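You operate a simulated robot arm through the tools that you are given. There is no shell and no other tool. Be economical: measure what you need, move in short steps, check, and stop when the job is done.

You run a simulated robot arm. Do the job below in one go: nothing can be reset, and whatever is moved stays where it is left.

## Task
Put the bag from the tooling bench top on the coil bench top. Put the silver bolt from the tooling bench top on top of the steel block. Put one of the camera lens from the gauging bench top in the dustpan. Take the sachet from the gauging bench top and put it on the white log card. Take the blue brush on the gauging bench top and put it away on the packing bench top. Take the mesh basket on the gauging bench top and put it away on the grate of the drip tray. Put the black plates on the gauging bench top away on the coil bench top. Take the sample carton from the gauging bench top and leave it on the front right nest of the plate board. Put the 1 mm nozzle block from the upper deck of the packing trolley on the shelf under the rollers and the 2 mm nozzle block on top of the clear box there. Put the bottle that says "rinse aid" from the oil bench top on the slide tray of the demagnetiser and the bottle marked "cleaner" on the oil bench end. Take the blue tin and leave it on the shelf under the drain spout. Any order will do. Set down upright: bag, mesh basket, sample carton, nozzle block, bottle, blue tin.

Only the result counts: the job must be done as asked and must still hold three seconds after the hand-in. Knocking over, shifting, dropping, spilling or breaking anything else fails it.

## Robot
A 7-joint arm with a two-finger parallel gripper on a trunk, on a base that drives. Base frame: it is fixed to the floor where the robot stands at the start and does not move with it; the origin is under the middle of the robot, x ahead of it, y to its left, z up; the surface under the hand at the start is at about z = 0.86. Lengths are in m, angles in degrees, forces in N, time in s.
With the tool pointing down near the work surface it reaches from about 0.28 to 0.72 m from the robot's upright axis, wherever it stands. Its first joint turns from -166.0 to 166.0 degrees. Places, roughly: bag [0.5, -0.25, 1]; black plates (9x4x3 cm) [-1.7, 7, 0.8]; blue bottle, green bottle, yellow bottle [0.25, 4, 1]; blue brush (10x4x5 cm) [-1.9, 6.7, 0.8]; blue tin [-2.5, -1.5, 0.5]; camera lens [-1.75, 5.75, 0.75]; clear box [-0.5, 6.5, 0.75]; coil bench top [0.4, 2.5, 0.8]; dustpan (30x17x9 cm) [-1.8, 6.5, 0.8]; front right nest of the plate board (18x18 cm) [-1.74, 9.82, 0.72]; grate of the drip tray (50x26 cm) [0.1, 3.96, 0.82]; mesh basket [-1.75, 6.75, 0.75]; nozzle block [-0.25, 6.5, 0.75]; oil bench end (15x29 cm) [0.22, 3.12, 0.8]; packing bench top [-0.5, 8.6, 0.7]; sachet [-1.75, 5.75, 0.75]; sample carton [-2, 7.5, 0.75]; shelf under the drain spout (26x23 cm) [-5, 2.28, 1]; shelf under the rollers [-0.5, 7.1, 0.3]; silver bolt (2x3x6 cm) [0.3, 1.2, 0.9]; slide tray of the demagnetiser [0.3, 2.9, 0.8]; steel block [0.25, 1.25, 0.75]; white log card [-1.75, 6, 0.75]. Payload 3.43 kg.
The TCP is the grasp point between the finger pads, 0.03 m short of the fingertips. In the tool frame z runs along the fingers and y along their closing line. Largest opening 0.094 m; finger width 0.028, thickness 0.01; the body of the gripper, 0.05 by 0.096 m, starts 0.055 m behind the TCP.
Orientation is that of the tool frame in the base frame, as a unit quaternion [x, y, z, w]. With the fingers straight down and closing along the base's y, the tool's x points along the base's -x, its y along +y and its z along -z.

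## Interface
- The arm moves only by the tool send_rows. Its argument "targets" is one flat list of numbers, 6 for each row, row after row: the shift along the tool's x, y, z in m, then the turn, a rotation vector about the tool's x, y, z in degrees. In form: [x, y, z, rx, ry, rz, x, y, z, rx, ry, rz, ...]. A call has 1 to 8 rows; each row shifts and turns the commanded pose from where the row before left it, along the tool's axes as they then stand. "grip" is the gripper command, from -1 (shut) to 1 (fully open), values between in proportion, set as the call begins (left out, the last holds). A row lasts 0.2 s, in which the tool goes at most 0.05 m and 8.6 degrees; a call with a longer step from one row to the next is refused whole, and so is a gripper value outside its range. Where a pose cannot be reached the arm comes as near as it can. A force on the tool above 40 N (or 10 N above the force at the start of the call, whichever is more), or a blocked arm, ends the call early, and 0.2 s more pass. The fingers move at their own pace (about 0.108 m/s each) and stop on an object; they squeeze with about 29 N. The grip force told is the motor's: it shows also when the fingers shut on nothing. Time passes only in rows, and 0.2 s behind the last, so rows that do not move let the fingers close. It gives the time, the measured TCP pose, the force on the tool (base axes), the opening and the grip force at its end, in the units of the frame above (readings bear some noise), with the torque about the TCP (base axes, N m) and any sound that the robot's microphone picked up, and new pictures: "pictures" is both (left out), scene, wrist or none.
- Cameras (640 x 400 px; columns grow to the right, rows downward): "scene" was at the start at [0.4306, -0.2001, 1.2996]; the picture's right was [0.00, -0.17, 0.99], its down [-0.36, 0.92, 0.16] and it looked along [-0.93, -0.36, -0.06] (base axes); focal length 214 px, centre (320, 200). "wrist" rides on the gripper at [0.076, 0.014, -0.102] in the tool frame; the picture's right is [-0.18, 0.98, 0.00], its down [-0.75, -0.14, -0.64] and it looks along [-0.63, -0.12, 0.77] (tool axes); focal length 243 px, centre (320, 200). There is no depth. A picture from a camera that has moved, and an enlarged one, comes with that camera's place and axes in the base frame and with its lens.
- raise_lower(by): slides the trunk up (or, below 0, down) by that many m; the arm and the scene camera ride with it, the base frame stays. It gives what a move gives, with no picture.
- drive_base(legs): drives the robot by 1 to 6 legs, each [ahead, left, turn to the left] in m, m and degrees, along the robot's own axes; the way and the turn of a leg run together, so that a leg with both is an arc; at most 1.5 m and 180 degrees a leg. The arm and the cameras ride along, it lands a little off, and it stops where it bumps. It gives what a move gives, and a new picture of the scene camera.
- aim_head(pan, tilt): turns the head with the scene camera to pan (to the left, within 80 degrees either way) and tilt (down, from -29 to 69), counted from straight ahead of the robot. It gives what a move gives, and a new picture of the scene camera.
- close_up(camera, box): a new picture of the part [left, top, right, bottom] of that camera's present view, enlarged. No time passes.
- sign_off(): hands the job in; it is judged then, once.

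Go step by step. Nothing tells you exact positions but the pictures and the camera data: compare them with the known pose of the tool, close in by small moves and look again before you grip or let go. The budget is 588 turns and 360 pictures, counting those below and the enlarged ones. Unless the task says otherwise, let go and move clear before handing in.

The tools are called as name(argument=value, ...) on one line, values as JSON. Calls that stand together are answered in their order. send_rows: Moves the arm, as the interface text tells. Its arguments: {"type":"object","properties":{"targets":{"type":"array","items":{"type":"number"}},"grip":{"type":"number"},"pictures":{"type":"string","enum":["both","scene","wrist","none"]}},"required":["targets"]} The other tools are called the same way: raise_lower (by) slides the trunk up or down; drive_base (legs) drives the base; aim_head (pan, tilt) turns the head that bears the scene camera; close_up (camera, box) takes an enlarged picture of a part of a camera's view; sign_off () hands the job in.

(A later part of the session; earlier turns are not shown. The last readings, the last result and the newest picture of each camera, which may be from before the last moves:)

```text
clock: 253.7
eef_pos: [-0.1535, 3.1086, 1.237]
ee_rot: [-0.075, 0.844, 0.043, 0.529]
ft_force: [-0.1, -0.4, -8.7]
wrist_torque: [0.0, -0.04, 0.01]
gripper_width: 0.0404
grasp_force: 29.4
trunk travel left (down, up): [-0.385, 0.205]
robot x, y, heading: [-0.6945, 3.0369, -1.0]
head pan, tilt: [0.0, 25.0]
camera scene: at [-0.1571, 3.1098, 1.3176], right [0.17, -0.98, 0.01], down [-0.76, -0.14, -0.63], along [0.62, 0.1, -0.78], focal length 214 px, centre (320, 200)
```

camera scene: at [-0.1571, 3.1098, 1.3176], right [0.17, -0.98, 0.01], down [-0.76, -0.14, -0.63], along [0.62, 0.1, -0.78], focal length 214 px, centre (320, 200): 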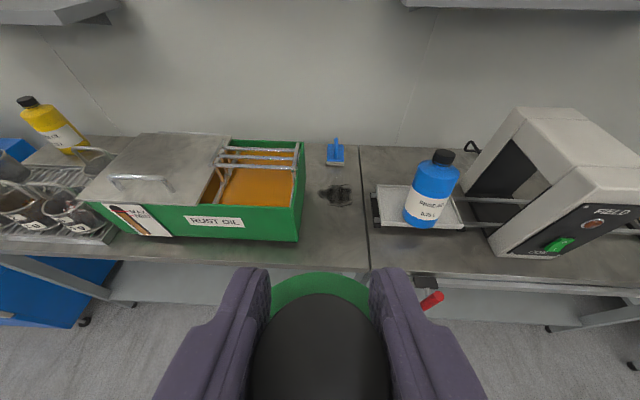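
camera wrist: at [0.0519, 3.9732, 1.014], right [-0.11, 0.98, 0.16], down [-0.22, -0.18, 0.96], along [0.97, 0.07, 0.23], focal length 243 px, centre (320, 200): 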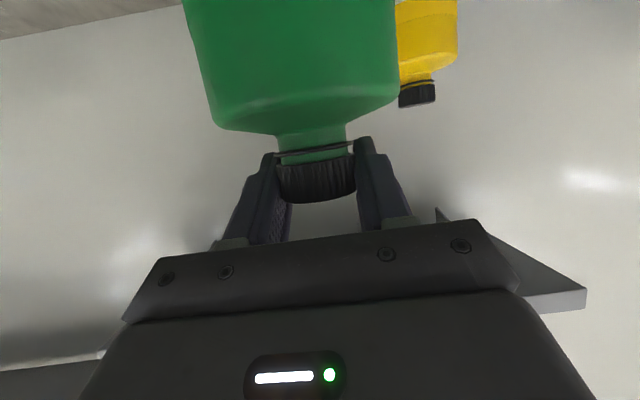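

The free strip at the oil bench end is centred near (0.16, 3.12), in front of the black scourer. I'll drive in and lower.

drive_base(legs=[[0.315, 0.012, 0.5]])

raise_lower(by=-0.22)

send_rows(targets=[0, 0, 0, 0, 0, 0], pictures="both")

```text
clock: 255.8
eef_pos: [0.1609, 3.1252, 1.2373]
ee_rot: [-0.081, 0.844, 0.047, 0.528]
ft_force: [-0.5, -1.1, -8.4]
wrist_torque: [0.02, -0.02, 0.01]
gripper_width: 0.0404
grasp_force: 28.9
trunk travel left (down, up): [-0.385, 0.205]
robot x, y, heading: [-0.3786, 3.049, -0.3]
head pan, tilt: [0.0, 25.0]
camera scene: at [0.1568, 3.1269, 1.317], right [0.18, -0.98, 0.01], down [-0.76, -0.15, -0.63], along [0.62, 0.11, -0.78], focal length 214 px, centre (320, 200)
```

scene: 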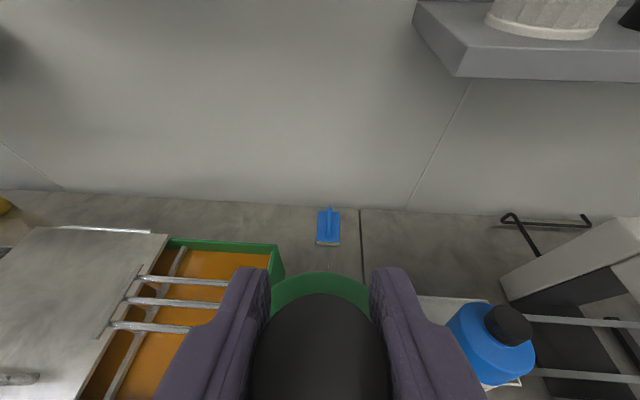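

```text
clock: 258.1
eef_pos: [0.1599, 3.1244, 1.0172]
ee_rot: [-0.081, 0.844, 0.047, 0.528]
ft_force: [0.2, 0.5, -7.9]
wrist_torque: [0.03, -0.02, -0.01]
gripper_width: 0.0404
grasp_force: 28.8
trunk travel left (down, up): [-0.165, 0.425]
robot x, y, heading: [-0.3822, 3.0485, -0.3]
head pan, tilt: [0.0, 25.0]
```

```text
clock: 258.5
eef_pos: [0.1585, 3.1259, 1.0165]
ee_rot: [-0.081, 0.844, 0.047, 0.528]
ft_force: [-0.5, 0.2, -7.8]
wrist_torque: [-0.03, 0.02, 0.02]
gripper_width: 0.0401
grasp_force: 28.9
trunk travel left (down, up): [-0.165, 0.425]
robot x, y, heading: [-0.3785, 3.0488, 0.1]
head pan, tilt: [0.0, 25.0]
camera scene: at [0.1556, 3.1268, 1.0975], right [0.18, -0.98, 0.01], down [-0.76, -0.15, -0.63], along [0.62, 0.11, -0.78], focal length 214 px, centre (320, 200)
camera wrist: at [0.0332, 3.1149, 0.9939], right [-0.1, 0.98, 0.16], down [-0.22, -0.18, 0.96], along [0.97, 0.06, 0.23], focal length 243 px, centre (320, 200)
```

scene: 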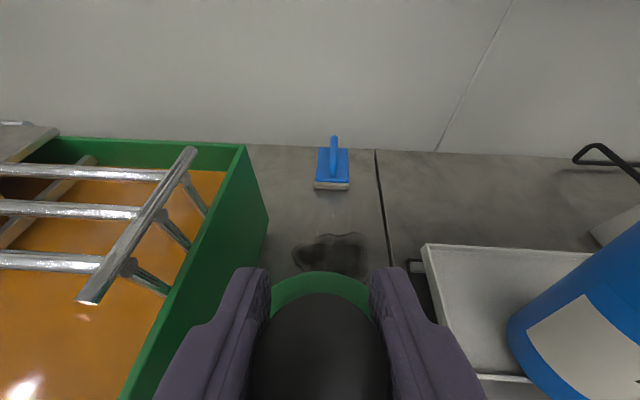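
wrist: 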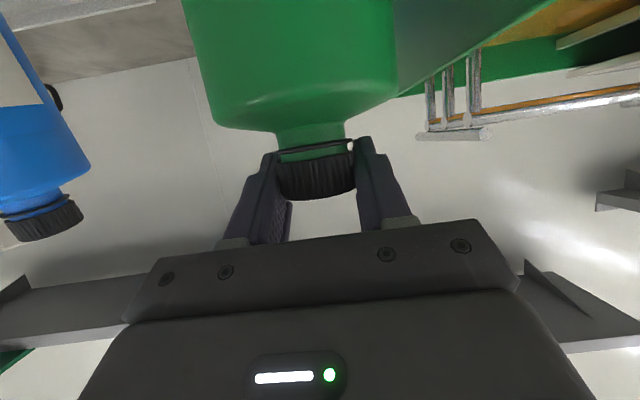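

Bottle, tray and box are all clear of each other. I'll lower the last centimetres in fine steps.

send_rows(targets=[0.009, 0, 0.0044, 0, 0, 0, 0.009, 0, 0.0044, 0, 0, 0, 0, 0, 0, 0, 0, 0], pictures="none")

send_rows(targets=[0.0036, 0, 0.0018, 0, 0, 0], pictures="none")

```text
clock: 259.3
eef_pos: [0.1585, 3.1244, 0.9979]
ee_rot: [-0.081, 0.844, 0.046, 0.528]
ft_force: [0.7, -0.1, -8.1]
wrist_torque: [0.02, -0.02, -0.01]
gripper_width: 0.0403
grasp_force: 28.9
trunk travel left (down, up): [-0.165, 0.425]
robot x, y, heading: [-0.3814, 3.0502, -0.1]
head pan, tilt: [0.0, 25.0]
```

```text
clock: 259.7
eef_pos: [0.1585, 3.1252, 0.9922]
ee_rot: [-0.081, 0.844, 0.046, 0.528]
ft_force: [0.2, -0.3, -7.9]
wrist_torque: [0.02, -0.01, 0.03]
gripper_width: 0.0401
grasp_force: 28.8
trunk travel left (down, up): [-0.165, 0.425]
robot x, y, heading: [-0.3819, 3.0549, 0.2]
head pan, tilt: [0.0, 25.0]
```

send_rows(targets=[0.0027, 0, 0.0013, 0, 0, 0], pictures="none")

send_rows(targets=[0.0018, 0, 0.0009, 0, 0, 0], pictures="none")

```text
clock: 260.1
eef_pos: [0.1581, 3.1252, 0.9907]
ee_rot: [-0.08, 0.844, 0.047, 0.529]
ft_force: [-0.6, -1.7, -0.8]
wrist_torque: [0.15, 0.14, -0.01]
gripper_width: 0.0403
grasp_force: 28.9
trunk travel left (down, up): [-0.165, 0.425]
robot x, y, heading: [-0.3806, 3.0505, -0.1]
head pan, tilt: [0.0, 25.0]
```

```text
clock: 260.5
eef_pos: [0.1585, 3.1241, 0.9898]
ee_rot: [-0.08, 0.842, 0.046, 0.531]
ft_force: [2.7, -2.2, 14.2]
wrist_torque: [0.1, 0.42, 0.03]
gripper_width: 0.0406
grasp_force: 29.4
trunk travel left (down, up): [-0.165, 0.425]
robot x, y, heading: [-0.3801, 3.0522, 0.1]
head pan, tilt: [0.0, 25.0]
```

Seated on the bench. I'll open and back off.

send_rows(targets=[0, 0, 0, 0, 0, 0, 0, 0, 0, 0, 0, 0], grip=-0.02, pictures="none")

send_rows(targets=[0, 0, 0, 0, 0, 0, 0, 0, 0, 0, 0, 0], grip=1, pictures="none")

drive_base(legs=[[-0.35, 0, 0]])

```text
clock: 261.1
eef_pos: [0.1587, 3.1251, 0.9892]
ee_rot: [-0.081, 0.844, 0.046, 0.528]
ft_force: [-0.2, 0.0, 0.3]
wrist_torque: [0.03, 0.01, -0.01]
gripper_width: 0.0461
grasp_force: 0.0
trunk travel left (down, up): [-0.165, 0.425]
robot x, y, heading: [-0.3807, 3.0505, -0.1]
head pan, tilt: [0.0, 25.0]
```

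```text
clock: 261.7
eef_pos: [0.1587, 3.1253, 0.9869]
ee_rot: [-0.082, 0.844, 0.047, 0.528]
ft_force: [-1.2, 0.9, -0.1]
wrist_torque: [0.02, 0.02, 0.0]
gripper_width: 0.0943
grasp_force: 0.0
trunk travel left (down, up): [-0.165, 0.425]
robot x, y, heading: [-0.3836, 3.0454, -0.2]
head pan, tilt: [0.0, 25.0]
```

```text
clock: 264.0
eef_pos: [-0.1862, 3.1266, 0.9877]
ee_rot: [-0.084, 0.844, 0.048, 0.528]
ft_force: [0.1, 0.0, 0.2]
wrist_torque: [0.01, -0.02, -0.03]
gripper_width: 0.0941
grasp_force: 0.1
trunk travel left (down, up): [-0.165, 0.425]
robot x, y, heading: [-0.7229, 3.0497, -0.0]
head pan, tilt: [0.0, 25.0]
camera scene: at [-0.1902, 3.1289, 1.0681], right [0.19, -0.98, 0.01], down [-0.76, -0.15, -0.63], along [0.62, 0.11, -0.78], focal length 214 px, centre (320, 200)
```

scene: 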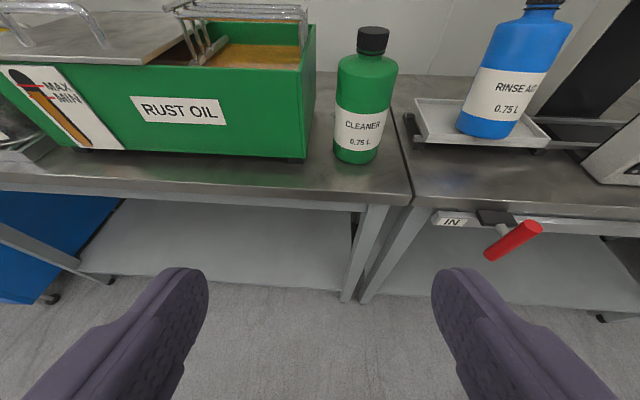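

Both bottles are done. Next is the gauging bench: I'll straighten the tool, turn to face +y and move up the aisle.

send_rows(targets=[0, 0, 0, 0, 8, 0, 0, 0, 0, 0, 8, 0, 0, 0, 0, 0, 8, 0, 0, 0, 0, 0, 8, 0, 0, 0, 0, 0, 8, 0, 0, 0, 0, 0, 8, 0, 0, 0, 0, 0, 8, 0, 0, 0, 0, 0, 8, 0], pictures="none")

send_rows(targets=[0, 0, 0, 0, 0, 5.5, 0, 0, 0, 0, 0, 5.5, 0.035, -0.02, -0.04, 0, 0, 0, 0.035, -0.02, -0.04, 0, 0, 0, 0.035, -0.02, -0.04, 0, 0, 0, 0, -0.015, -0.04, 0, 0, 0], pictures="none")

aim_head(pan=0, tilt=-29)

drive_base(legs=[[0, 0, 90], [1.3, 0, 0]])

```text
clock: 265.8
eef_pos: [-0.1863, 3.127, 0.9877]
ee_rot: [-0.096, 0.995, -0.003, -0.001]
ft_force: [0.3, 0.4, -0.1]
wrist_torque: [0.01, 0.01, -0.03]
gripper_width: 0.0937
grasp_force: 0.0
trunk travel left (down, up): [-0.165, 0.425]
robot x, y, heading: [-0.7252, 3.0478, 0.1]
head pan, tilt: [0.0, 25.0]
```

```text
refused: row 3 steps farther than a row can; nothing moved
```

```text
clock: 267.0
eef_pos: [-0.1859, 3.1279, 0.988]
ee_rot: [-0.096, 0.995, -0.003, 0.001]
ft_force: [-0.1, -1.0, -0.7]
wrist_torque: [-0.03, 0.04, 0.0]
gripper_width: 0.0941
grasp_force: 0.1
trunk travel left (down, up): [-0.165, 0.425]
robot x, y, heading: [-0.7206, 3.0508, 0.3]
head pan, tilt: [0.0, -28.6]
camera scene: at [-0.0391, 3.158, 1.0521], right [0.19, -0.98, 0.01], down [-0.86, -0.17, -0.48], along [0.47, 0.09, -0.88], focal length 214 px, centre (320, 200)
```

scene: 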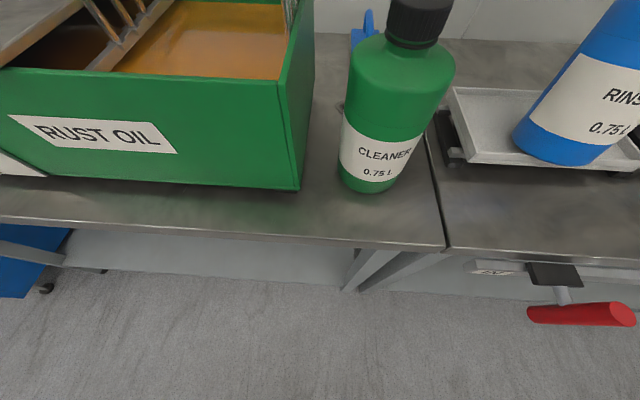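

```text
clock: 277.3
eef_pos: [-0.8905, 4.8476, 0.9881]
ee_rot: [0.786, -0.618, 0.002, -0.003]
ft_force: [-0.5, 0.5, 0.7]
wrist_torque: [0.01, -0.03, 0.04]
gripper_width: 0.0941
grasp_force: 0.0
trunk travel left (down, up): [-0.165, 0.425]
robot x, y, heading: [-0.7892, 4.3135, 93.0]
head pan, tilt: [0.0, -28.6]
camera scene: at [-0.9274, 4.9932, 1.052], right [0.97, 0.23, 0.01], down [0.21, -0.85, -0.48], along [-0.11, 0.47, -0.88], focal length 214 px, centre (320, 200)
```

scene: 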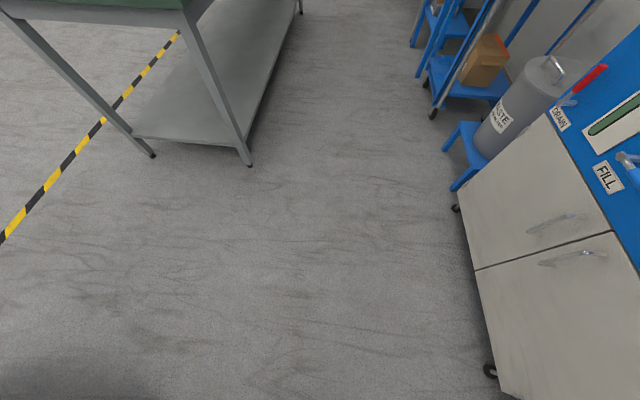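

I see the gauging bench's legs ahead on the left, its near end at y≈5.7 and its aisle side at x≈-1.5. I'll raise up, drive alongside and turn to face it.

raise_lower(by=0.25)

drive_base(legs=[[1.0, 0, 0]])

```text
clock: 279.9
eef_pos: [-0.8907, 4.8462, 1.2381]
ee_rot: [0.786, -0.619, 0.002, -0.003]
ft_force: [0.7, 0.1, 0.0]
wrist_torque: [0.01, -0.05, 0.02]
gripper_width: 0.0942
grasp_force: 0.0
trunk travel left (down, up): [-0.415, 0.175]
robot x, y, heading: [-0.79, 4.3107, 92.9]
head pan, tilt: [0.0, -28.6]
```

```text
clock: 285.0
eef_pos: [-0.9262, 5.8394, 1.2383]
ee_rot: [0.782, -0.624, 0.002, -0.003]
ft_force: [-0.3, 0.3, -0.3]
wrist_torque: [-0.03, 0.01, -0.02]
gripper_width: 0.0941
grasp_force: 0.0
trunk travel left (down, up): [-0.415, 0.175]
robot x, y, heading: [-0.8314, 5.3028, 92.2]
head pan, tilt: [0.0, -28.6]
camera scene: at [-0.9604, 5.9869, 1.3018], right [0.98, 0.22, 0.01], down [0.2, -0.85, -0.48], along [-0.1, 0.47, -0.88], focal length 214 px, centre (320, 200)
```

scene: 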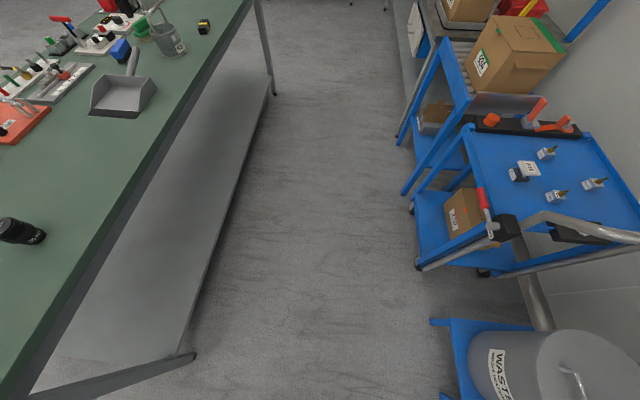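

I now see the gauging bench items on the left and the packing trolley with nozzle blocks on the right. I'll go alongside and face the bench.

send_rows(targets=[0, 0, 0, 0, 0, 5.5, 0, 0, 0, 0, 0, 5.5, 0.03, -0.02, 0, 0, 0, 0, 0.03, -0.02, 0, 0, 0, 0, 0.03, -0.02, 0, 0, 0, 0], pictures="none")

drive_base(legs=[[0.8, 0, 0], [0, 0, 88], [0.25, 0, 0]])

```text
clock: 286.2
eef_pos: [-0.8634, 5.7487, 1.2375]
ee_rot: [0.718, -0.696, 0.002, -0.005]
ft_force: [0.4, -0.3, -0.2]
wrist_torque: [0.03, 0.03, 0.02]
gripper_width: 0.0942
grasp_force: 0.1
trunk travel left (down, up): [-0.415, 0.175]
robot x, y, heading: [-0.8312, 5.3013, 92.0]
head pan, tilt: [0.0, -28.6]
```

```text
clock: 295.7
eef_pos: [-1.5623, 6.068, 1.2364]
ee_rot: [1.0, 0.006, -0.001, -0.003]
ft_force: [0.1, 0.7, -0.8]
wrist_torque: [0.01, -0.06, -0.04]
gripper_width: 0.0938
grasp_force: 0.0
trunk travel left (down, up): [-0.415, 0.175]
robot x, y, heading: [-1.1157, 6.091, -178.6]
head pan, tilt: [0.0, -28.6]
camera scene: at [-1.7132, 6.0678, 1.3018], right [-0.01, 1.0, 0.01], down [0.88, 0.01, -0.48], along [-0.48, 0.0, -0.88], focal length 214 px, centre (320, 200)
```

scene: 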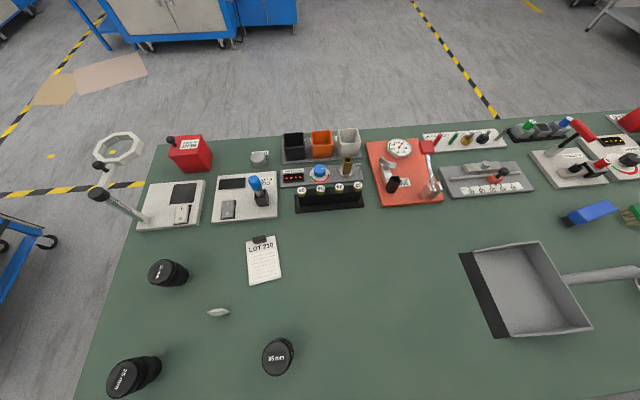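

I see three black lenses, the LOT 750 log card, a small silvery sachet and the dustpan. I'll zoom in on this part.

close_up(camera="scene", box=[100, 220, 320, 400])

close_up(camera="scene", box=[440, 180, 640, 380])

close_up(camera="wrist", box=[0, 0, 640, 400])

```text
2.22 times, centred on (210, 310) of scene
camera zoom: at [-1.7132, 6.0678, 1.3018], right [-0.01, 1.0, 0.01], down [0.88, 0.01, -0.48], along [-0.48, 0.0, -0.88], focal length 477 px, centre (564, -44)
```

zoom: 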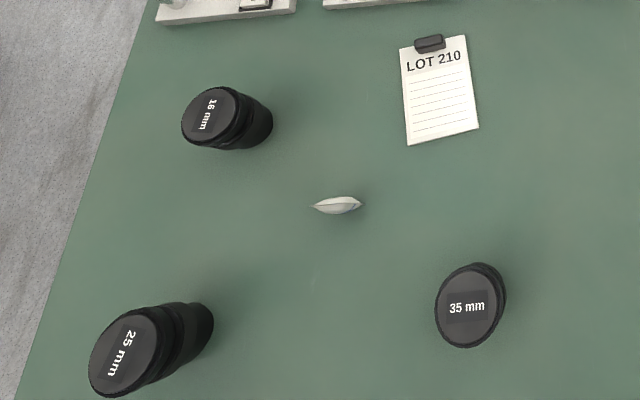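

```text
2.00 times, centred on (540, 280) of scene
camera zoom: at [-1.7132, 6.0678, 1.3018], right [-0.01, 1.0, 0.01], down [0.88, 0.01, -0.48], along [-0.48, 0.0, -0.88], focal length 429 px, centre (-120, 40)
```

zoom: 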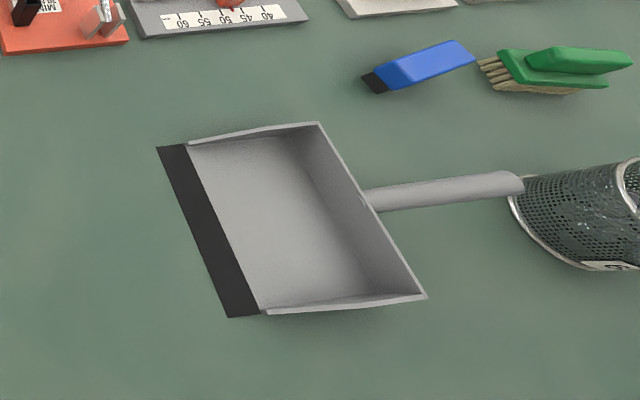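

```text
1.00 times, centred on (320, 200) of wrist (not enlarged: the box is as wide or as high as the picture)
camera zoom: at [-1.4866, 6.0535, 1.3402], right [-0.17, -0.99, -0.01], down [-0.75, 0.13, 0.64], along [-0.63, 0.12, -0.77], focal length 243 px, centre (320, 200)
```

zoom: 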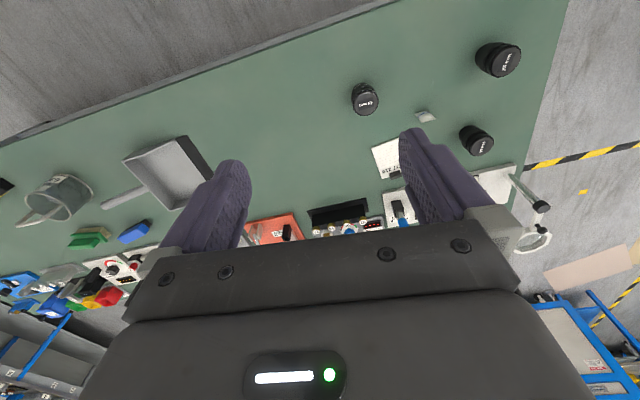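

The 35 mm lens stands at (-1.651, 5.996) with its top at z≈0.848, and the bench is at z≈0.80. I'll move above it and descend partway.

send_rows(targets=[-0.0295, 0.024, 0, 0, 0, 0, -0.0295, 0.024, 0, 0, 0, 0, -0.0295, 0.024, 0, 0, 0, 0, 0, 0, 0.048, 0, 0, 0, 0, 0, 0.048, 0, 0, 0, 0, 0, 0.048, 0, 0, 0, 0, 0, 0.048, 0, 0, 0, 0, 0, 0.048, 0, 0, 0], pictures="wrist")

```text
clock: 297.5
eef_pos: [-1.6498, 5.9984, 0.9975]
ee_rot: [1.0, 0.007, -0.001, -0.003]
ft_force: [0.1, 0.5, 0.4]
wrist_torque: [-0.02, -0.04, -0.01]
gripper_width: 0.0942
grasp_force: 0.1
trunk travel left (down, up): [-0.415, 0.175]
robot x, y, heading: [-1.1137, 6.0936, -178.9]
head pan, tilt: [0.0, -28.6]
camera wrist: at [-1.5732, 5.9827, 1.1003], right [-0.17, -0.99, -0.01], down [-0.75, 0.13, 0.64], along [-0.63, 0.12, -0.76], focal length 243 px, centre (320, 200)
```

wrist: 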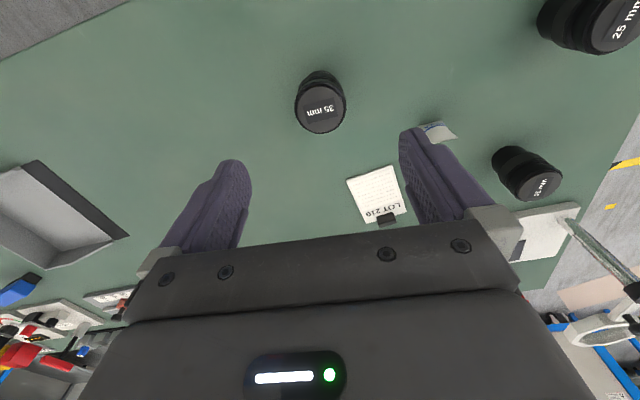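

Aligned within a centimetre. I'll shift 6 mm outward, descend, and grip.

send_rows(targets=[-0.006, 0, 0.04, 0, 0, 0, 0, 0, 0.04, 0, 0, 0, 0, 0, 0.04, 0, 0, 0, 0, 0, 0.035, 0, 0, 0], pictures="wrist")

```text
clock: 298.5
eef_pos: [-1.6561, 5.9997, 0.8418]
ee_rot: [1.0, 0.006, -0.002, -0.003]
ft_force: [-0.4, 0.1, 0.7]
wrist_torque: [0.02, 0.03, 0.0]
gripper_width: 0.0938
grasp_force: 0.0
trunk travel left (down, up): [-0.415, 0.175]
robot x, y, heading: [-1.1143, 6.0933, -179.0]
head pan, tilt: [0.0, -28.6]
camera wrist: at [-1.5799, 5.9845, 0.9447], right [-0.17, -0.99, -0.01], down [-0.75, 0.13, 0.65], along [-0.63, 0.12, -0.76], focal length 243 px, centre (320, 200)
```

wrist: 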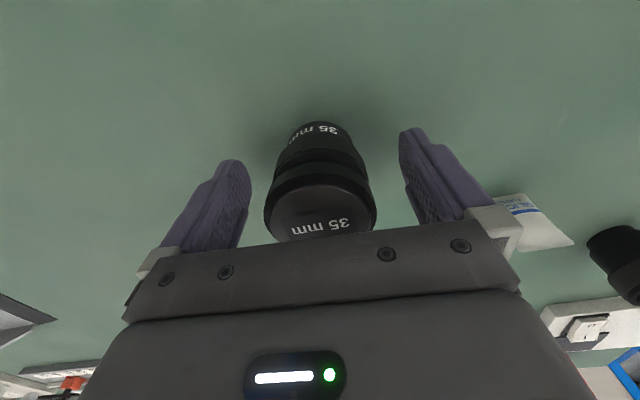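

send_rows(targets=[0, 0, 0, 0, 0, 0, 0, 0, 0, 0, 0, 0, 0, 0, 0, 0, 0, 0], grip=-1, pictures="none")

send_rows(targets=[0, 0, -0.02, 0, 0, 0, 0, 0, -0.03, 0, 0, 0, 0, 0, -0.04, 0, 0, 0, 0, 0, -0.04, 0, 0, 0, 0, 0, -0.04, 0, 0, 0], pictures="wrist")

```text
clock: 299.3
eef_pos: [-1.6561, 5.9986, 0.8418]
ee_rot: [1.0, 0.006, 0.0, -0.004]
ft_force: [0.3, -0.2, 0.1]
wrist_torque: [-0.01, -0.04, -0.02]
gripper_width: 0.0481
grasp_force: 29.1
trunk travel left (down, up): [-0.415, 0.175]
robot x, y, heading: [-1.1152, 6.0912, -179.2]
head pan, tilt: [0.0, -28.6]
```

```text
clock: 300.5
eef_pos: [-1.6539, 5.9993, 1.0137]
ee_rot: [1.0, 0.007, 0.0, -0.004]
ft_force: [0.3, -0.7, -1.9]
wrist_torque: [0.0, -0.01, 0.0]
gripper_width: 0.0483
grasp_force: 29.0
trunk travel left (down, up): [-0.415, 0.175]
robot x, y, heading: [-1.1156, 6.0938, -179.0]
head pan, tilt: [0.0, -28.6]
camera wrist: at [-1.578, 5.9844, 1.1169], right [-0.17, -0.99, -0.01], down [-0.75, 0.13, 0.64], along [-0.63, 0.12, -0.77], focal length 243 px, centre (320, 200)
```

wrist: 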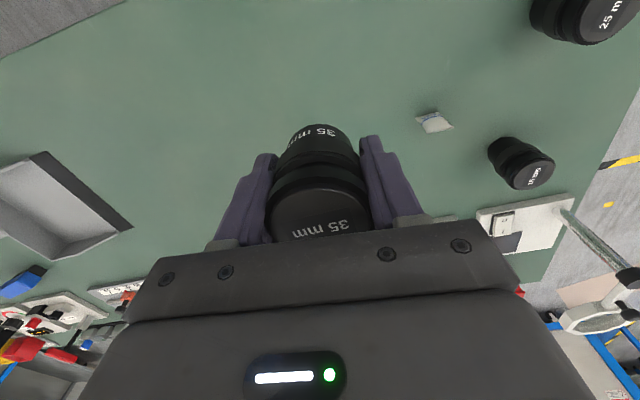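

The lens is held. I'll shift along to the dustpan and look.

drive_base(legs=[[0, -0.52, 0]])

send_rows(targets=[0, 0, 0, 0, 0, 0], pictures="wrist")

```text
clock: 303.5
eef_pos: [-1.6645, 6.5003, 1.0133]
ee_rot: [1.0, 0.01, -0.001, -0.003]
ft_force: [-0.7, 0.7, -2.0]
wrist_torque: [-0.02, 0.01, -0.01]
gripper_width: 0.0483
grasp_force: 28.6
trunk travel left (down, up): [-0.415, 0.175]
robot x, y, heading: [-1.1212, 6.5932, -179.0]
head pan, tilt: [0.0, -28.6]
camera scene: at [-1.8154, 6.4981, 1.0782], right [-0.02, 1.0, 0.01], down [0.88, 0.02, -0.48], along [-0.48, 0.0, -0.88], focal length 214 px, centre (320, 200)
```

scene: 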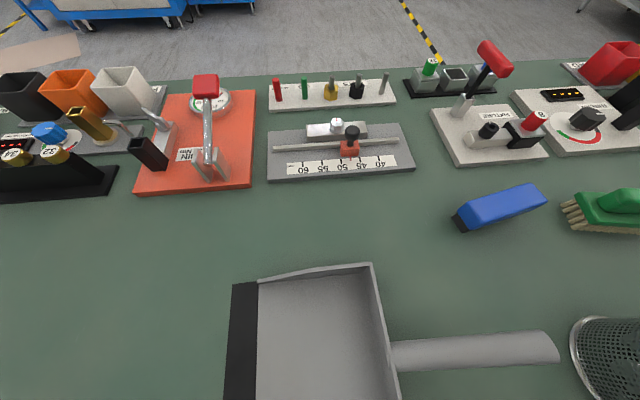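

```text
clock: 303.9
eef_pos: [-1.6654, 6.4996, 1.0133]
ee_rot: [1.0, 0.009, -0.001, -0.004]
ft_force: [0.0, -0.3, -2.6]
wrist_torque: [0.02, 0.01, 0.01]
gripper_width: 0.0481
grasp_force: 28.8
trunk travel left (down, up): [-0.415, 0.175]
robot x, y, heading: [-1.1247, 6.5984, -178.8]
head pan, tilt: [0.0, -28.6]
camera wrist: at [-1.5887, 6.4848, 1.1163], right [-0.17, -0.99, -0.01], down [-0.75, 0.12, 0.64], along [-0.63, 0.11, -0.76], focal length 243 px, centre (320, 200)
```

wrist: 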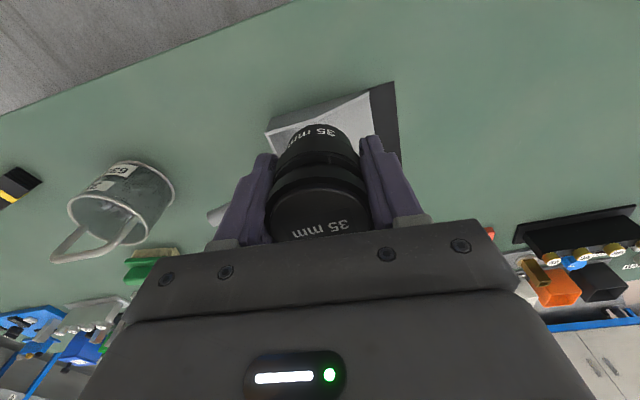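

The dustpan's interior runs about x -1.85…-1.69 and y 6.43…6.555. I'll move to its centre (-1.77, 6.495) and lower.

send_rows(targets=[-0.035, 0.002, 0, 0, 0, 0, -0.035, 0.002, 0, 0, 0, 0, -0.035, 0, 0, 0, 0, 0, 0, 0, 0.04, 0, 0, 0, 0, 0, 0.04, 0, 0, 0, 0, 0, 0.04, 0, 0, 0], pictures="wrist")

```text
clock: 305.3
eef_pos: [-1.7694, 6.4952, 0.8923]
ee_rot: [1.0, 0.009, -0.002, -0.004]
ft_force: [0.2, 0.2, -1.5]
wrist_torque: [0.01, -0.03, -0.03]
gripper_width: 0.0481
grasp_force: 28.4
trunk travel left (down, up): [-0.415, 0.175]
robot x, y, heading: [-1.1263, 6.5974, -178.7]
head pan, tilt: [0.0, -28.6]
camera wrist: at [-1.6933, 6.4806, 0.9954], right [-0.17, -0.99, -0.01], down [-0.75, 0.12, 0.64], along [-0.63, 0.11, -0.76], focal length 243 px, centre (320, 200)
```

wrist: 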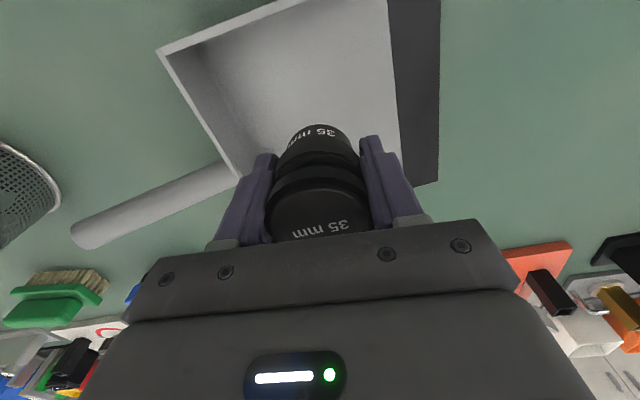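

The lens is over the pan's interior. I'll lower the last bit with force checks.

send_rows(targets=[0, 0, 0.02, 0, 0, 0, 0, 0, 0.015, 0, 0, 0], pictures="none")

send_rows(targets=[0, 0, 0.004, 0, 0, 0], pictures="none")

send_rows(targets=[0, 0, 0.003, 0, 0, 0], pictures="none")

```text
clock: 305.9
eef_pos: [-1.7616, 6.4925, 0.8609]
ee_rot: [1.0, 0.008, -0.001, -0.004]
ft_force: [-0.8, -0.3, -2.3]
wrist_torque: [0.02, -0.02, 0.03]
gripper_width: 0.0481
grasp_force: 29.2
out of reach, approached as far as the arm can: row 2
trunk travel left (down, up): [-0.415, 0.175]
robot x, y, heading: [-1.1242, 6.5948, -178.9]
head pan, tilt: [0.0, -28.6]
```

```text
clock: 306.3
eef_pos: [-1.762, 6.4927, 0.8569]
ee_rot: [1.0, 0.01, -0.002, -0.004]
ft_force: [-0.1, 1.0, -2.4]
wrist_torque: [0.0, -0.02, 0.03]
gripper_width: 0.0484
grasp_force: 28.6
trunk travel left (down, up): [-0.415, 0.175]
robot x, y, heading: [-1.126, 6.5981, -178.5]
head pan, tilt: [0.0, -28.6]
```

```text
clock: 306.7
eef_pos: [-1.7599, 6.4923, 0.854]
ee_rot: [1.0, 0.01, 0.0, -0.004]
ft_force: [0.1, -0.2, -2.9]
wrist_torque: [-0.01, 0.03, -0.01]
gripper_width: 0.0483
grasp_force: 29.1
trunk travel left (down, up): [-0.415, 0.175]
robot x, y, heading: [-1.1288, 6.5954, -178.7]
head pan, tilt: [0.0, -28.6]
```

raise_lower(by=-0.006)

raise_lower(by=-0.003)

```text
clock: 307.2
eef_pos: [-1.7601, 6.4923, 0.8486]
ee_rot: [1.0, 0.01, -0.001, -0.005]
ft_force: [-0.2, 0.2, -2.0]
wrist_torque: [-0.02, -0.01, 0.01]
gripper_width: 0.0481
grasp_force: 28.9
trunk travel left (down, up): [-0.409, 0.181]
robot x, y, heading: [-1.1237, 6.5951, -178.6]
head pan, tilt: [0.0, -28.6]
```

```text
clock: 307.7
eef_pos: [-1.7603, 6.492, 0.8464]
ee_rot: [1.0, 0.01, -0.002, -0.004]
ft_force: [0.2, 0.3, 3.6]
wrist_torque: [-0.08, 0.03, 0.02]
gripper_width: 0.0482
grasp_force: 28.8
trunk travel left (down, up): [-0.406, 0.184]
robot x, y, heading: [-1.1248, 6.5991, -178.6]
head pan, tilt: [0.0, -28.6]
```

Touching the pan floor. I'll release and rise.

send_rows(targets=[0, 0, 0, 0, 0, 0, 0, 0, 0, 0, 0, 0, 0, 0, 0, 0, 0, 0], grip=1, pictures="none")

raise_lower(by=0.18)

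send_rows(targets=[0.04, 0, 0, 0, 0, 0, 0.04, 0, 0, 0, 0, 0, 0.04, 0, 0, 0, 0, 0], pictures="both")

```text
clock: 308.5
eef_pos: [-1.76, 6.4923, 0.8461]
ee_rot: [1.0, 0.01, 0.0, -0.004]
ft_force: [-1.9, 0.9, 0.0]
wrist_torque: [-0.01, 0.02, 0.01]
gripper_width: 0.0942
grasp_force: 0.1
trunk travel left (down, up): [-0.406, 0.184]
robot x, y, heading: [-1.1234, 6.5953, -178.8]
head pan, tilt: [0.0, -28.6]
```

```text
clock: 310.5
eef_pos: [-1.7603, 6.492, 1.0256]
ee_rot: [1.0, 0.01, -0.002, -0.004]
ft_force: [-0.7, 0.3, -0.7]
wrist_torque: [0.0, -0.01, -0.02]
gripper_width: 0.0939
grasp_force: 0.0
trunk travel left (down, up): [-0.586, 0.004]
robot x, y, heading: [-1.1306, 6.595, -178.8]
head pan, tilt: [0.0, -28.6]
```

```text
clock: 311.3
eef_pos: [-1.6412, 6.4942, 1.0243]
ee_rot: [1.0, 0.009, -0.002, -0.004]
ft_force: [0.8, -0.1, 0.0]
wrist_torque: [0.01, -0.02, 0.01]
gripper_width: 0.0941
grasp_force: 0.1
trunk travel left (down, up): [-0.586, 0.004]
robot x, y, heading: [-1.1263, 6.5956, -178.8]
head pan, tilt: [0.0, -28.6]
camera scene: at [-1.7904, 6.4926, 1.0892], right [-0.02, 1.0, 0.01], down [0.88, 0.02, -0.48], along [-0.48, 0.0, -0.88], focal length 214 px, centre (320, 200)
camera wrist: at [-1.5636, 6.4797, 1.127], right [-0.17, -0.99, -0.01], down [-0.75, 0.12, 0.65], along [-0.64, 0.11, -0.76], focal length 243 px, centre (320, 200)
```

scene: 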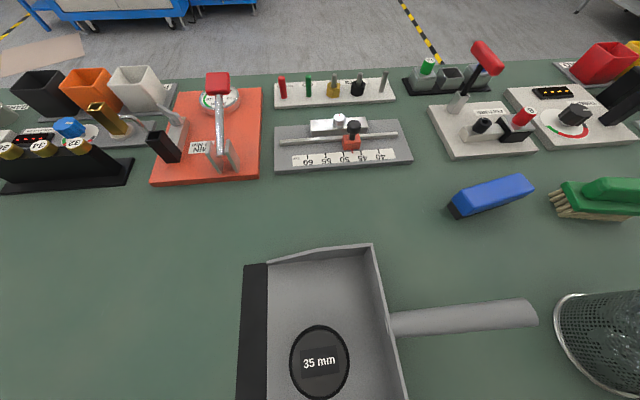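
wrist: 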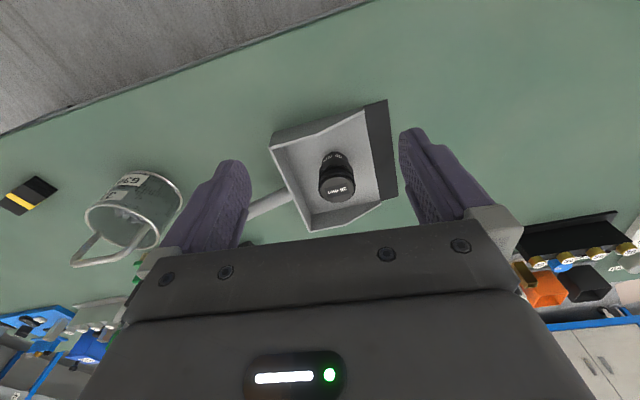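

The 35 mm lens stands in the dustpan. Now I'll rebalance trunk and arm height and go back to the sachet.

send_rows(targets=[0, 0, -0.045, 0, 0, 0, 0, 0, -0.045, 0, 0, 0, 0, 0, -0.045, 0, 0, 0, 0, 0, -0.045, 0, 0, 0, 0, 0, -0.045, 0, 0, 0, 0, 0, -0.045, 0, 0, 0], pictures="none")

raise_lower(by=-0.3)

drive_base(legs=[[0, 0.62, 0]])

send_rows(targets=[0, 0, 0, 0, 0, 0], pictures="wrist")

```text
clock: 312.7
eef_pos: [-1.6387, 6.493, 1.2975]
ee_rot: [1.0, 0.01, -0.001, -0.004]
ft_force: [0.3, -0.8, 0.3]
wrist_torque: [-0.01, 0.05, -0.01]
gripper_width: 0.0939
grasp_force: 0.0
trunk travel left (down, up): [-0.586, 0.004]
robot x, y, heading: [-1.1271, 6.595, -178.7]
head pan, tilt: [0.0, -28.6]
```

```text
clock: 315.7
eef_pos: [-1.6398, 6.4928, 0.9971]
ee_rot: [1.0, 0.009, 0.0, -0.004]
ft_force: [0.5, -0.7, -0.2]
wrist_torque: [-0.03, -0.01, 0.0]
gripper_width: 0.0939
grasp_force: 0.1
trunk travel left (down, up): [-0.286, 0.304]
robot x, y, heading: [-1.1227, 6.5964, -179.0]
head pan, tilt: [0.0, -28.6]
```

```text
clock: 319.2
eef_pos: [-1.6273, 5.8753, 0.9978]
ee_rot: [1.0, 0.007, -0.001, -0.003]
ft_force: [0.1, -0.6, -0.5]
wrist_torque: [0.04, 0.02, 0.01]
gripper_width: 0.0938
grasp_force: 0.0
trunk travel left (down, up): [-0.286, 0.304]
robot x, y, heading: [-1.1117, 5.976, -178.9]
head pan, tilt: [0.0, -28.6]
camera scene: at [-1.7771, 5.8745, 1.0617], right [-0.01, 1.0, 0.01], down [0.88, 0.02, -0.48], along [-0.48, 0.0, -0.88], focal length 214 px, centre (320, 200)
```

scene: 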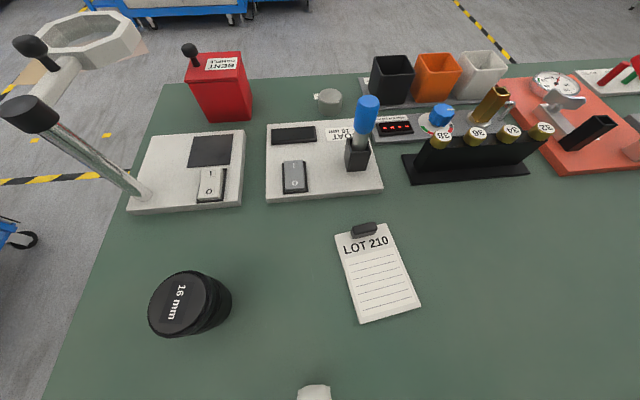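

```text
clock: 319.6
eef_pos: [-1.6273, 5.8751, 0.9966]
ee_rot: [1.0, 0.007, -0.001, -0.003]
ft_force: [-0.5, -0.5, 0.3]
wrist_torque: [0.02, 0.0, -0.02]
gripper_width: 0.0941
grasp_force: 0.0
trunk travel left (down, up): [-0.286, 0.304]
robot x, y, heading: [-1.1124, 5.9753, -179.0]
head pan, tilt: [0.0, -28.6]
camera wrist: at [-1.5505, 5.8606, 1.0998], right [-0.17, -0.99, -0.01], down [-0.75, 0.13, 0.64], along [-0.63, 0.11, -0.76], focal length 243 px, centre (320, 200)
```

wrist: 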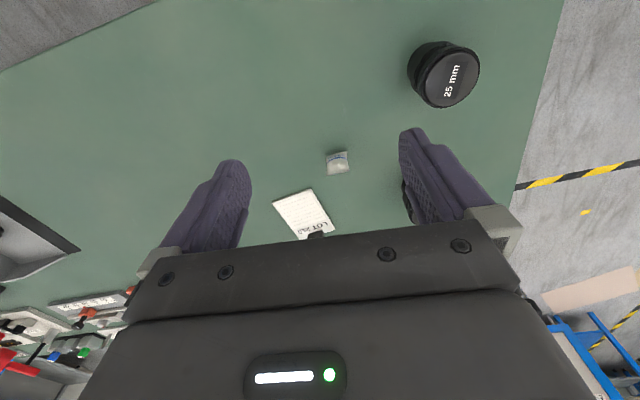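

close_up(camera="wrist", box=[250, 120, 410, 240])

```text
3.33 times, centred on (330, 180) of wrist
camera zoom: at [-1.5505, 5.8606, 1.0998], right [-0.17, -0.99, -0.01], down [-0.75, 0.13, 0.64], along [-0.63, 0.11, -0.76], focal length 809 px, centre (287, 267)
```

zoom: 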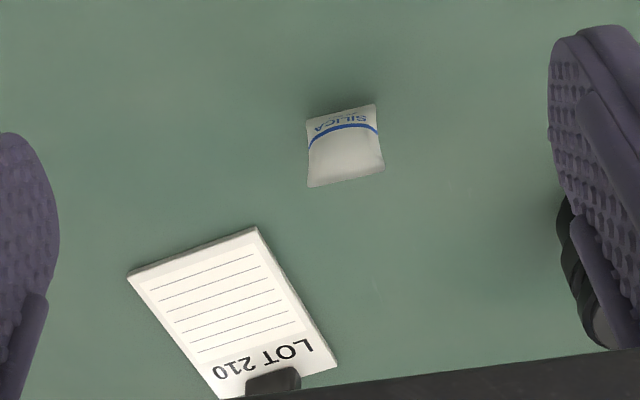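

The silica sachet stands on edge at about (-1.722, 5.868), thin along x. I'll go over it and turn the tool to pinch it across its thickness.

send_rows(targets=[-0.0475, 0.0035, 0, 0, 0, 0, -0.0475, 0.0035, 0, 0, 0, 0, 0, 0, 0, 0, 0, 8.18, 0, 0, 0, 0, 0, 8.18, 0, 0, 0, 0, 0, 8.18, 0, 0, 0, 0, 0, 8.18, 0, 0, 0, 0, 0, 8.18, 0, 0, 0, 0, 0, 8.18], pictures="none")

send_rows(targets=[0, 0, 0.01, 0, 0, 8.18, 0, 0, 0.01, 0, 0, 8.18, 0, 0, 0.01, 0, 0, 8.18, 0, 0, 0.01, 0, 0, 8.18, 0, 0, 0.01, 0, 0, 8.18], pictures="both")

```text
clock: 321.4
eef_pos: [-1.7206, 5.8671, 0.9981]
ee_rot: [0.912, -0.409, -0.003, -0.003]
ft_force: [0.3, 0.6, -0.4]
wrist_torque: [0.03, 0.04, 0.04]
gripper_width: 0.0939
grasp_force: 0.0
trunk travel left (down, up): [-0.286, 0.304]
robot x, y, heading: [-1.1084, 5.9781, -178.7]
head pan, tilt: [0.0, -28.6]
```

```text
clock: 322.6
eef_pos: [-1.7231, 5.8676, 0.9487]
ee_rot: [0.712, -0.703, -0.003, -0.002]
ft_force: [-0.3, 0.4, 0.2]
wrist_torque: [-0.01, 0.05, 0.01]
gripper_width: 0.094
grasp_force: 0.1
trunk travel left (down, up): [-0.286, 0.304]
robot x, y, heading: [-1.1097, 5.9766, -178.9]
head pan, tilt: [0.0, -28.6]
camera scene: at [-1.7236, 6.0188, 1.0133], right [1.0, 0.01, 0.0], down [0.01, -0.87, -0.49], along [-0.01, 0.49, -0.87], focal length 214 px, centre (320, 200)
camera wrist: at [-1.735, 5.7894, 1.0505], right [-0.98, 0.17, 0.0], down [0.13, 0.75, 0.65], along [0.11, 0.64, -0.76], focal length 243 px, centre (320, 200)
```

scene: 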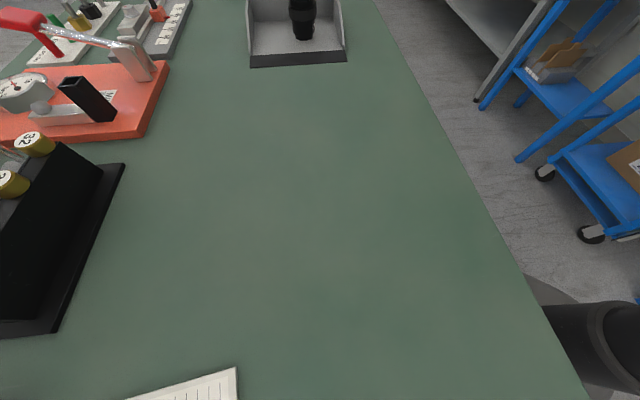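
wrist: 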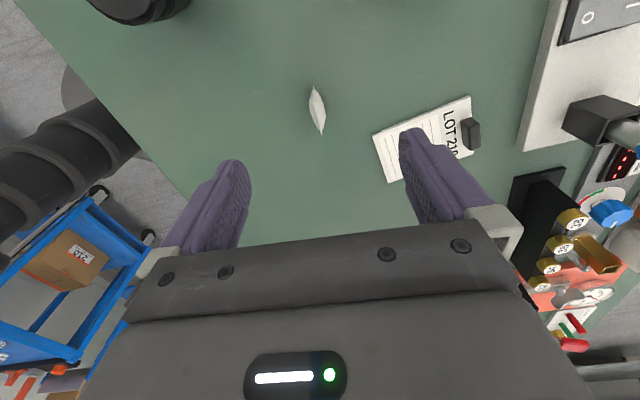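

It's lined up. I'll descend and pinch.

send_rows(targets=[0, 0, 0.04, 0, 0, 0, 0, 0, 0.04, 0, 0, 0, 0, 0, 0.031, 0, 0, 0], pictures="wrist")

```text
clock: 323.4
eef_pos: [-1.7212, 5.8667, 0.8359]
ee_rot: [0.712, -0.703, -0.002, -0.001]
ft_force: [-0.1, 0.4, -0.1]
wrist_torque: [-0.01, -0.01, -0.03]
gripper_width: 0.094
grasp_force: 0.1
trunk travel left (down, up): [-0.286, 0.304]
robot x, y, heading: [-1.1113, 5.973, -178.8]
head pan, tilt: [0.0, -28.6]
camera wrist: at [-1.7347, 5.7896, 0.9382], right [-0.99, 0.17, 0.0], down [0.13, 0.75, 0.65], along [0.11, 0.64, -0.76], focal length 243 px, centre (320, 200)
```

wrist: 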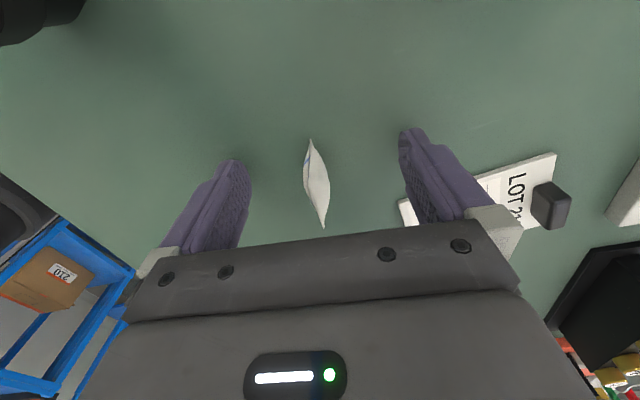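

send_rows(targets=[0, 0, 0, 0, 0, 0, 0, 0, 0, 0, 0, 0, 0, 0, 0, 0, 0, 0, 0, 0, 0, 0, 0, 0], grip=-1, pictures="wrist")

```text
clock: 324.4
eef_pos: [-1.7222, 5.8673, 0.8371]
ee_rot: [0.712, -0.702, -0.002, -0.002]
ft_force: [0.2, -0.2, 0.2]
wrist_torque: [-0.04, -0.03, -0.03]
gripper_width: 0.0147
grasp_force: 28.5
trunk travel left (down, up): [-0.286, 0.304]
robot x, y, heading: [-1.1102, 5.9765, -179.0]
head pan, tilt: [0.0, -28.6]
camera wrist: at [-1.7344, 5.7897, 0.9386], right [-0.99, 0.17, 0.0], down [0.13, 0.75, 0.65], along [0.11, 0.64, -0.76], focal length 243 px, centre (320, 200)
```

wrist: 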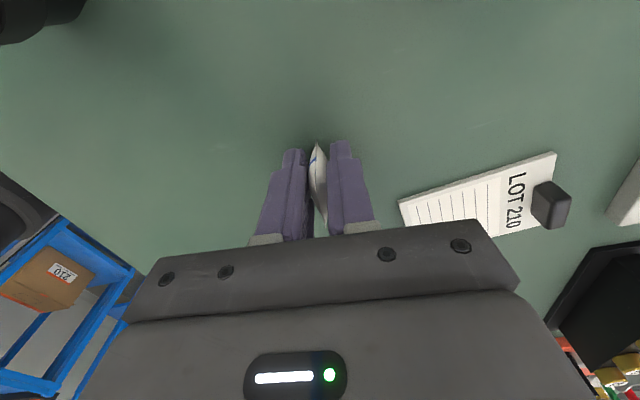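

The sachet is pinched. I'll lift it, move over the log card, and check.

send_rows(targets=[0, 0, -0.02, 0, 0, 0, 0, 0, -0.04, 0, 0, 0, -0.026, 0.03, 0, 0, 0, 0, -0.026, 0.03, 0, 0, 0, 0, -0.026, 0.03, 0, 0, 0, 0, 0, 0, 0, 0, 0, 0], pictures="wrist")

```text
clock: 325.8
eef_pos: [-1.8138, 5.9457, 0.8953]
ee_rot: [0.712, -0.703, -0.003, -0.002]
ft_force: [0.4, 0.5, -0.8]
wrist_torque: [0.0, 0.0, -0.01]
gripper_width: 0.015
grasp_force: 28.9
trunk travel left (down, up): [-0.286, 0.304]
robot x, y, heading: [-1.1156, 5.9757, -178.8]
head pan, tilt: [0.0, -28.6]
camera wrist: at [-1.8268, 5.868, 0.9987], right [-0.99, 0.17, 0.0], down [0.13, 0.75, 0.65], along [0.11, 0.64, -0.76], focal length 243 px, centre (320, 200)
```

wrist: 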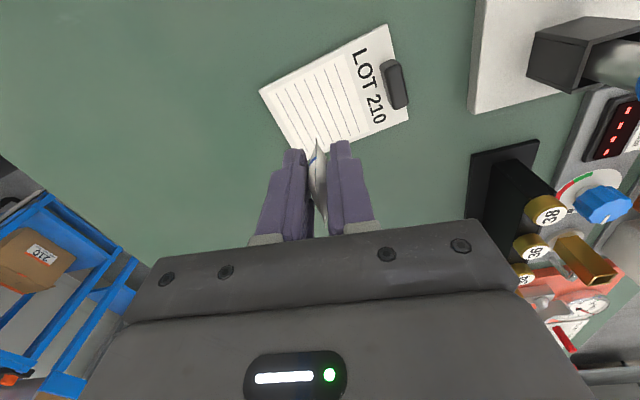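

The landing point is a little off the card's centre at (-1.829, 5.930). I'll correct by 12–16 mm and lower.

send_rows(targets=[0.016, 0.011, 0, 0, 0, 0, 0, 0, 0.03, 0, 0, 0, 0, 0, 0.02, 0, 0, 0], pictures="wrist")

```text
clock: 326.6
eef_pos: [-1.8086, 5.9309, 0.8508]
ee_rot: [0.712, -0.702, -0.003, -0.002]
ft_force: [0.3, -0.3, -0.7]
wrist_torque: [0.01, -0.03, 0.01]
gripper_width: 0.0146
grasp_force: 29.0
out of reach, approached as far as the arm can: row 2, 3
trunk travel left (down, up): [-0.286, 0.304]
robot x, y, heading: [-1.1068, 5.9745, -178.8]
head pan, tilt: [0.0, -28.6]
camera wrist: at [-1.8211, 5.8529, 0.9534], right [-0.99, 0.17, 0.0], down [0.13, 0.75, 0.65], along [0.11, 0.64, -0.76], focal length 243 px, centre (320, 200)
```

wrist: 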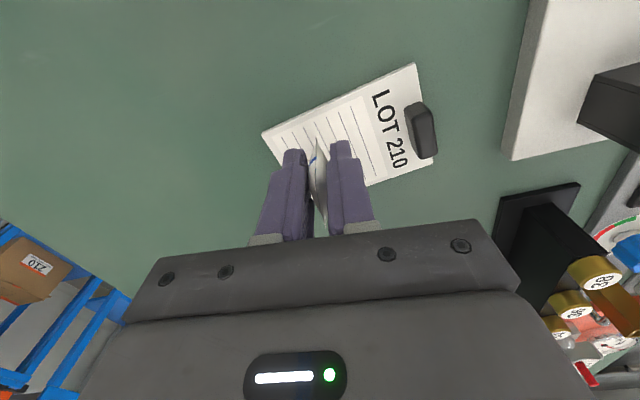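

Slightly out of reach, so I'll nudge the base forward 2 cm.

drive_base(legs=[[0.02, 0, 0]])

send_rows(targets=[0, 0, 0, 0, 0, 0], pictures="wrist")

```text
clock: 327.4
eef_pos: [-1.8281, 5.9308, 0.8512]
ee_rot: [0.712, -0.702, -0.003, -0.002]
ft_force: [-0.7, 0.6, 0.4]
wrist_torque: [-0.01, 0.01, 0.03]
gripper_width: 0.0148
grasp_force: 28.6
trunk travel left (down, up): [-0.286, 0.304]
robot x, y, heading: [-1.1335, 5.9751, -178.7]
head pan, tilt: [0.0, -28.6]
camera scene: at [-1.8312, 6.0813, 0.9158], right [1.0, 0.01, 0.0], down [0.01, -0.87, -0.49], along [-0.01, 0.49, -0.87], focal length 214 px, centre (320, 200)
```

scene: 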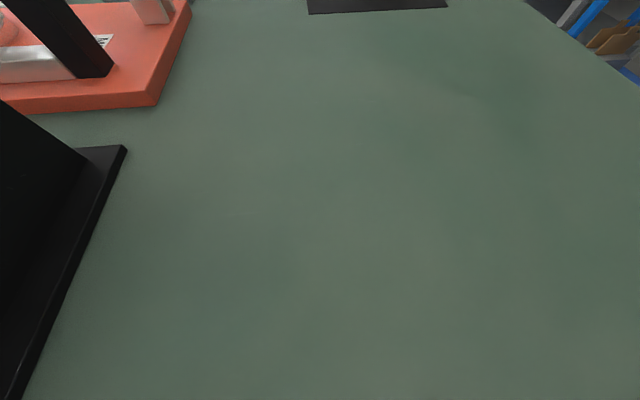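

```text
clock: 327.8
eef_pos: [-1.8282, 5.9304, 0.8511]
ee_rot: [0.712, -0.702, -0.003, -0.001]
ft_force: [-0.6, -1.1, -0.2]
wrist_torque: [-0.06, 0.04, 0.01]
gripper_width: 0.0147
grasp_force: 29.4
trunk travel left (down, up): [-0.286, 0.304]
robot x, y, heading: [-1.1326, 5.9777, -179.1]
head pan, tilt: [0.0, -28.6]
camera wrist: at [-1.8415, 5.8519, 0.9534], right [-0.99, 0.17, 0.0], down [0.13, 0.75, 0.65], along [0.11, 0.64, -0.76], focal length 243 px, centre (320, 200)
```

wrist: 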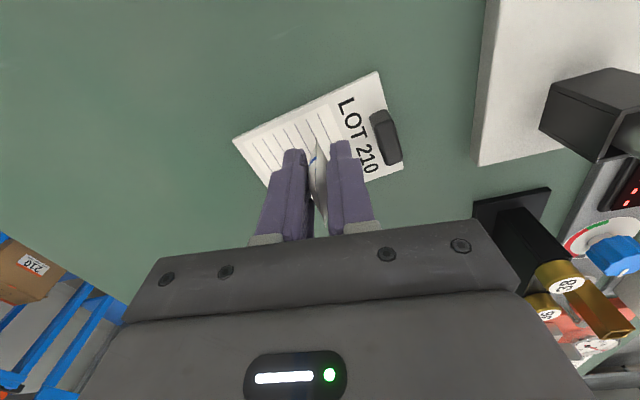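

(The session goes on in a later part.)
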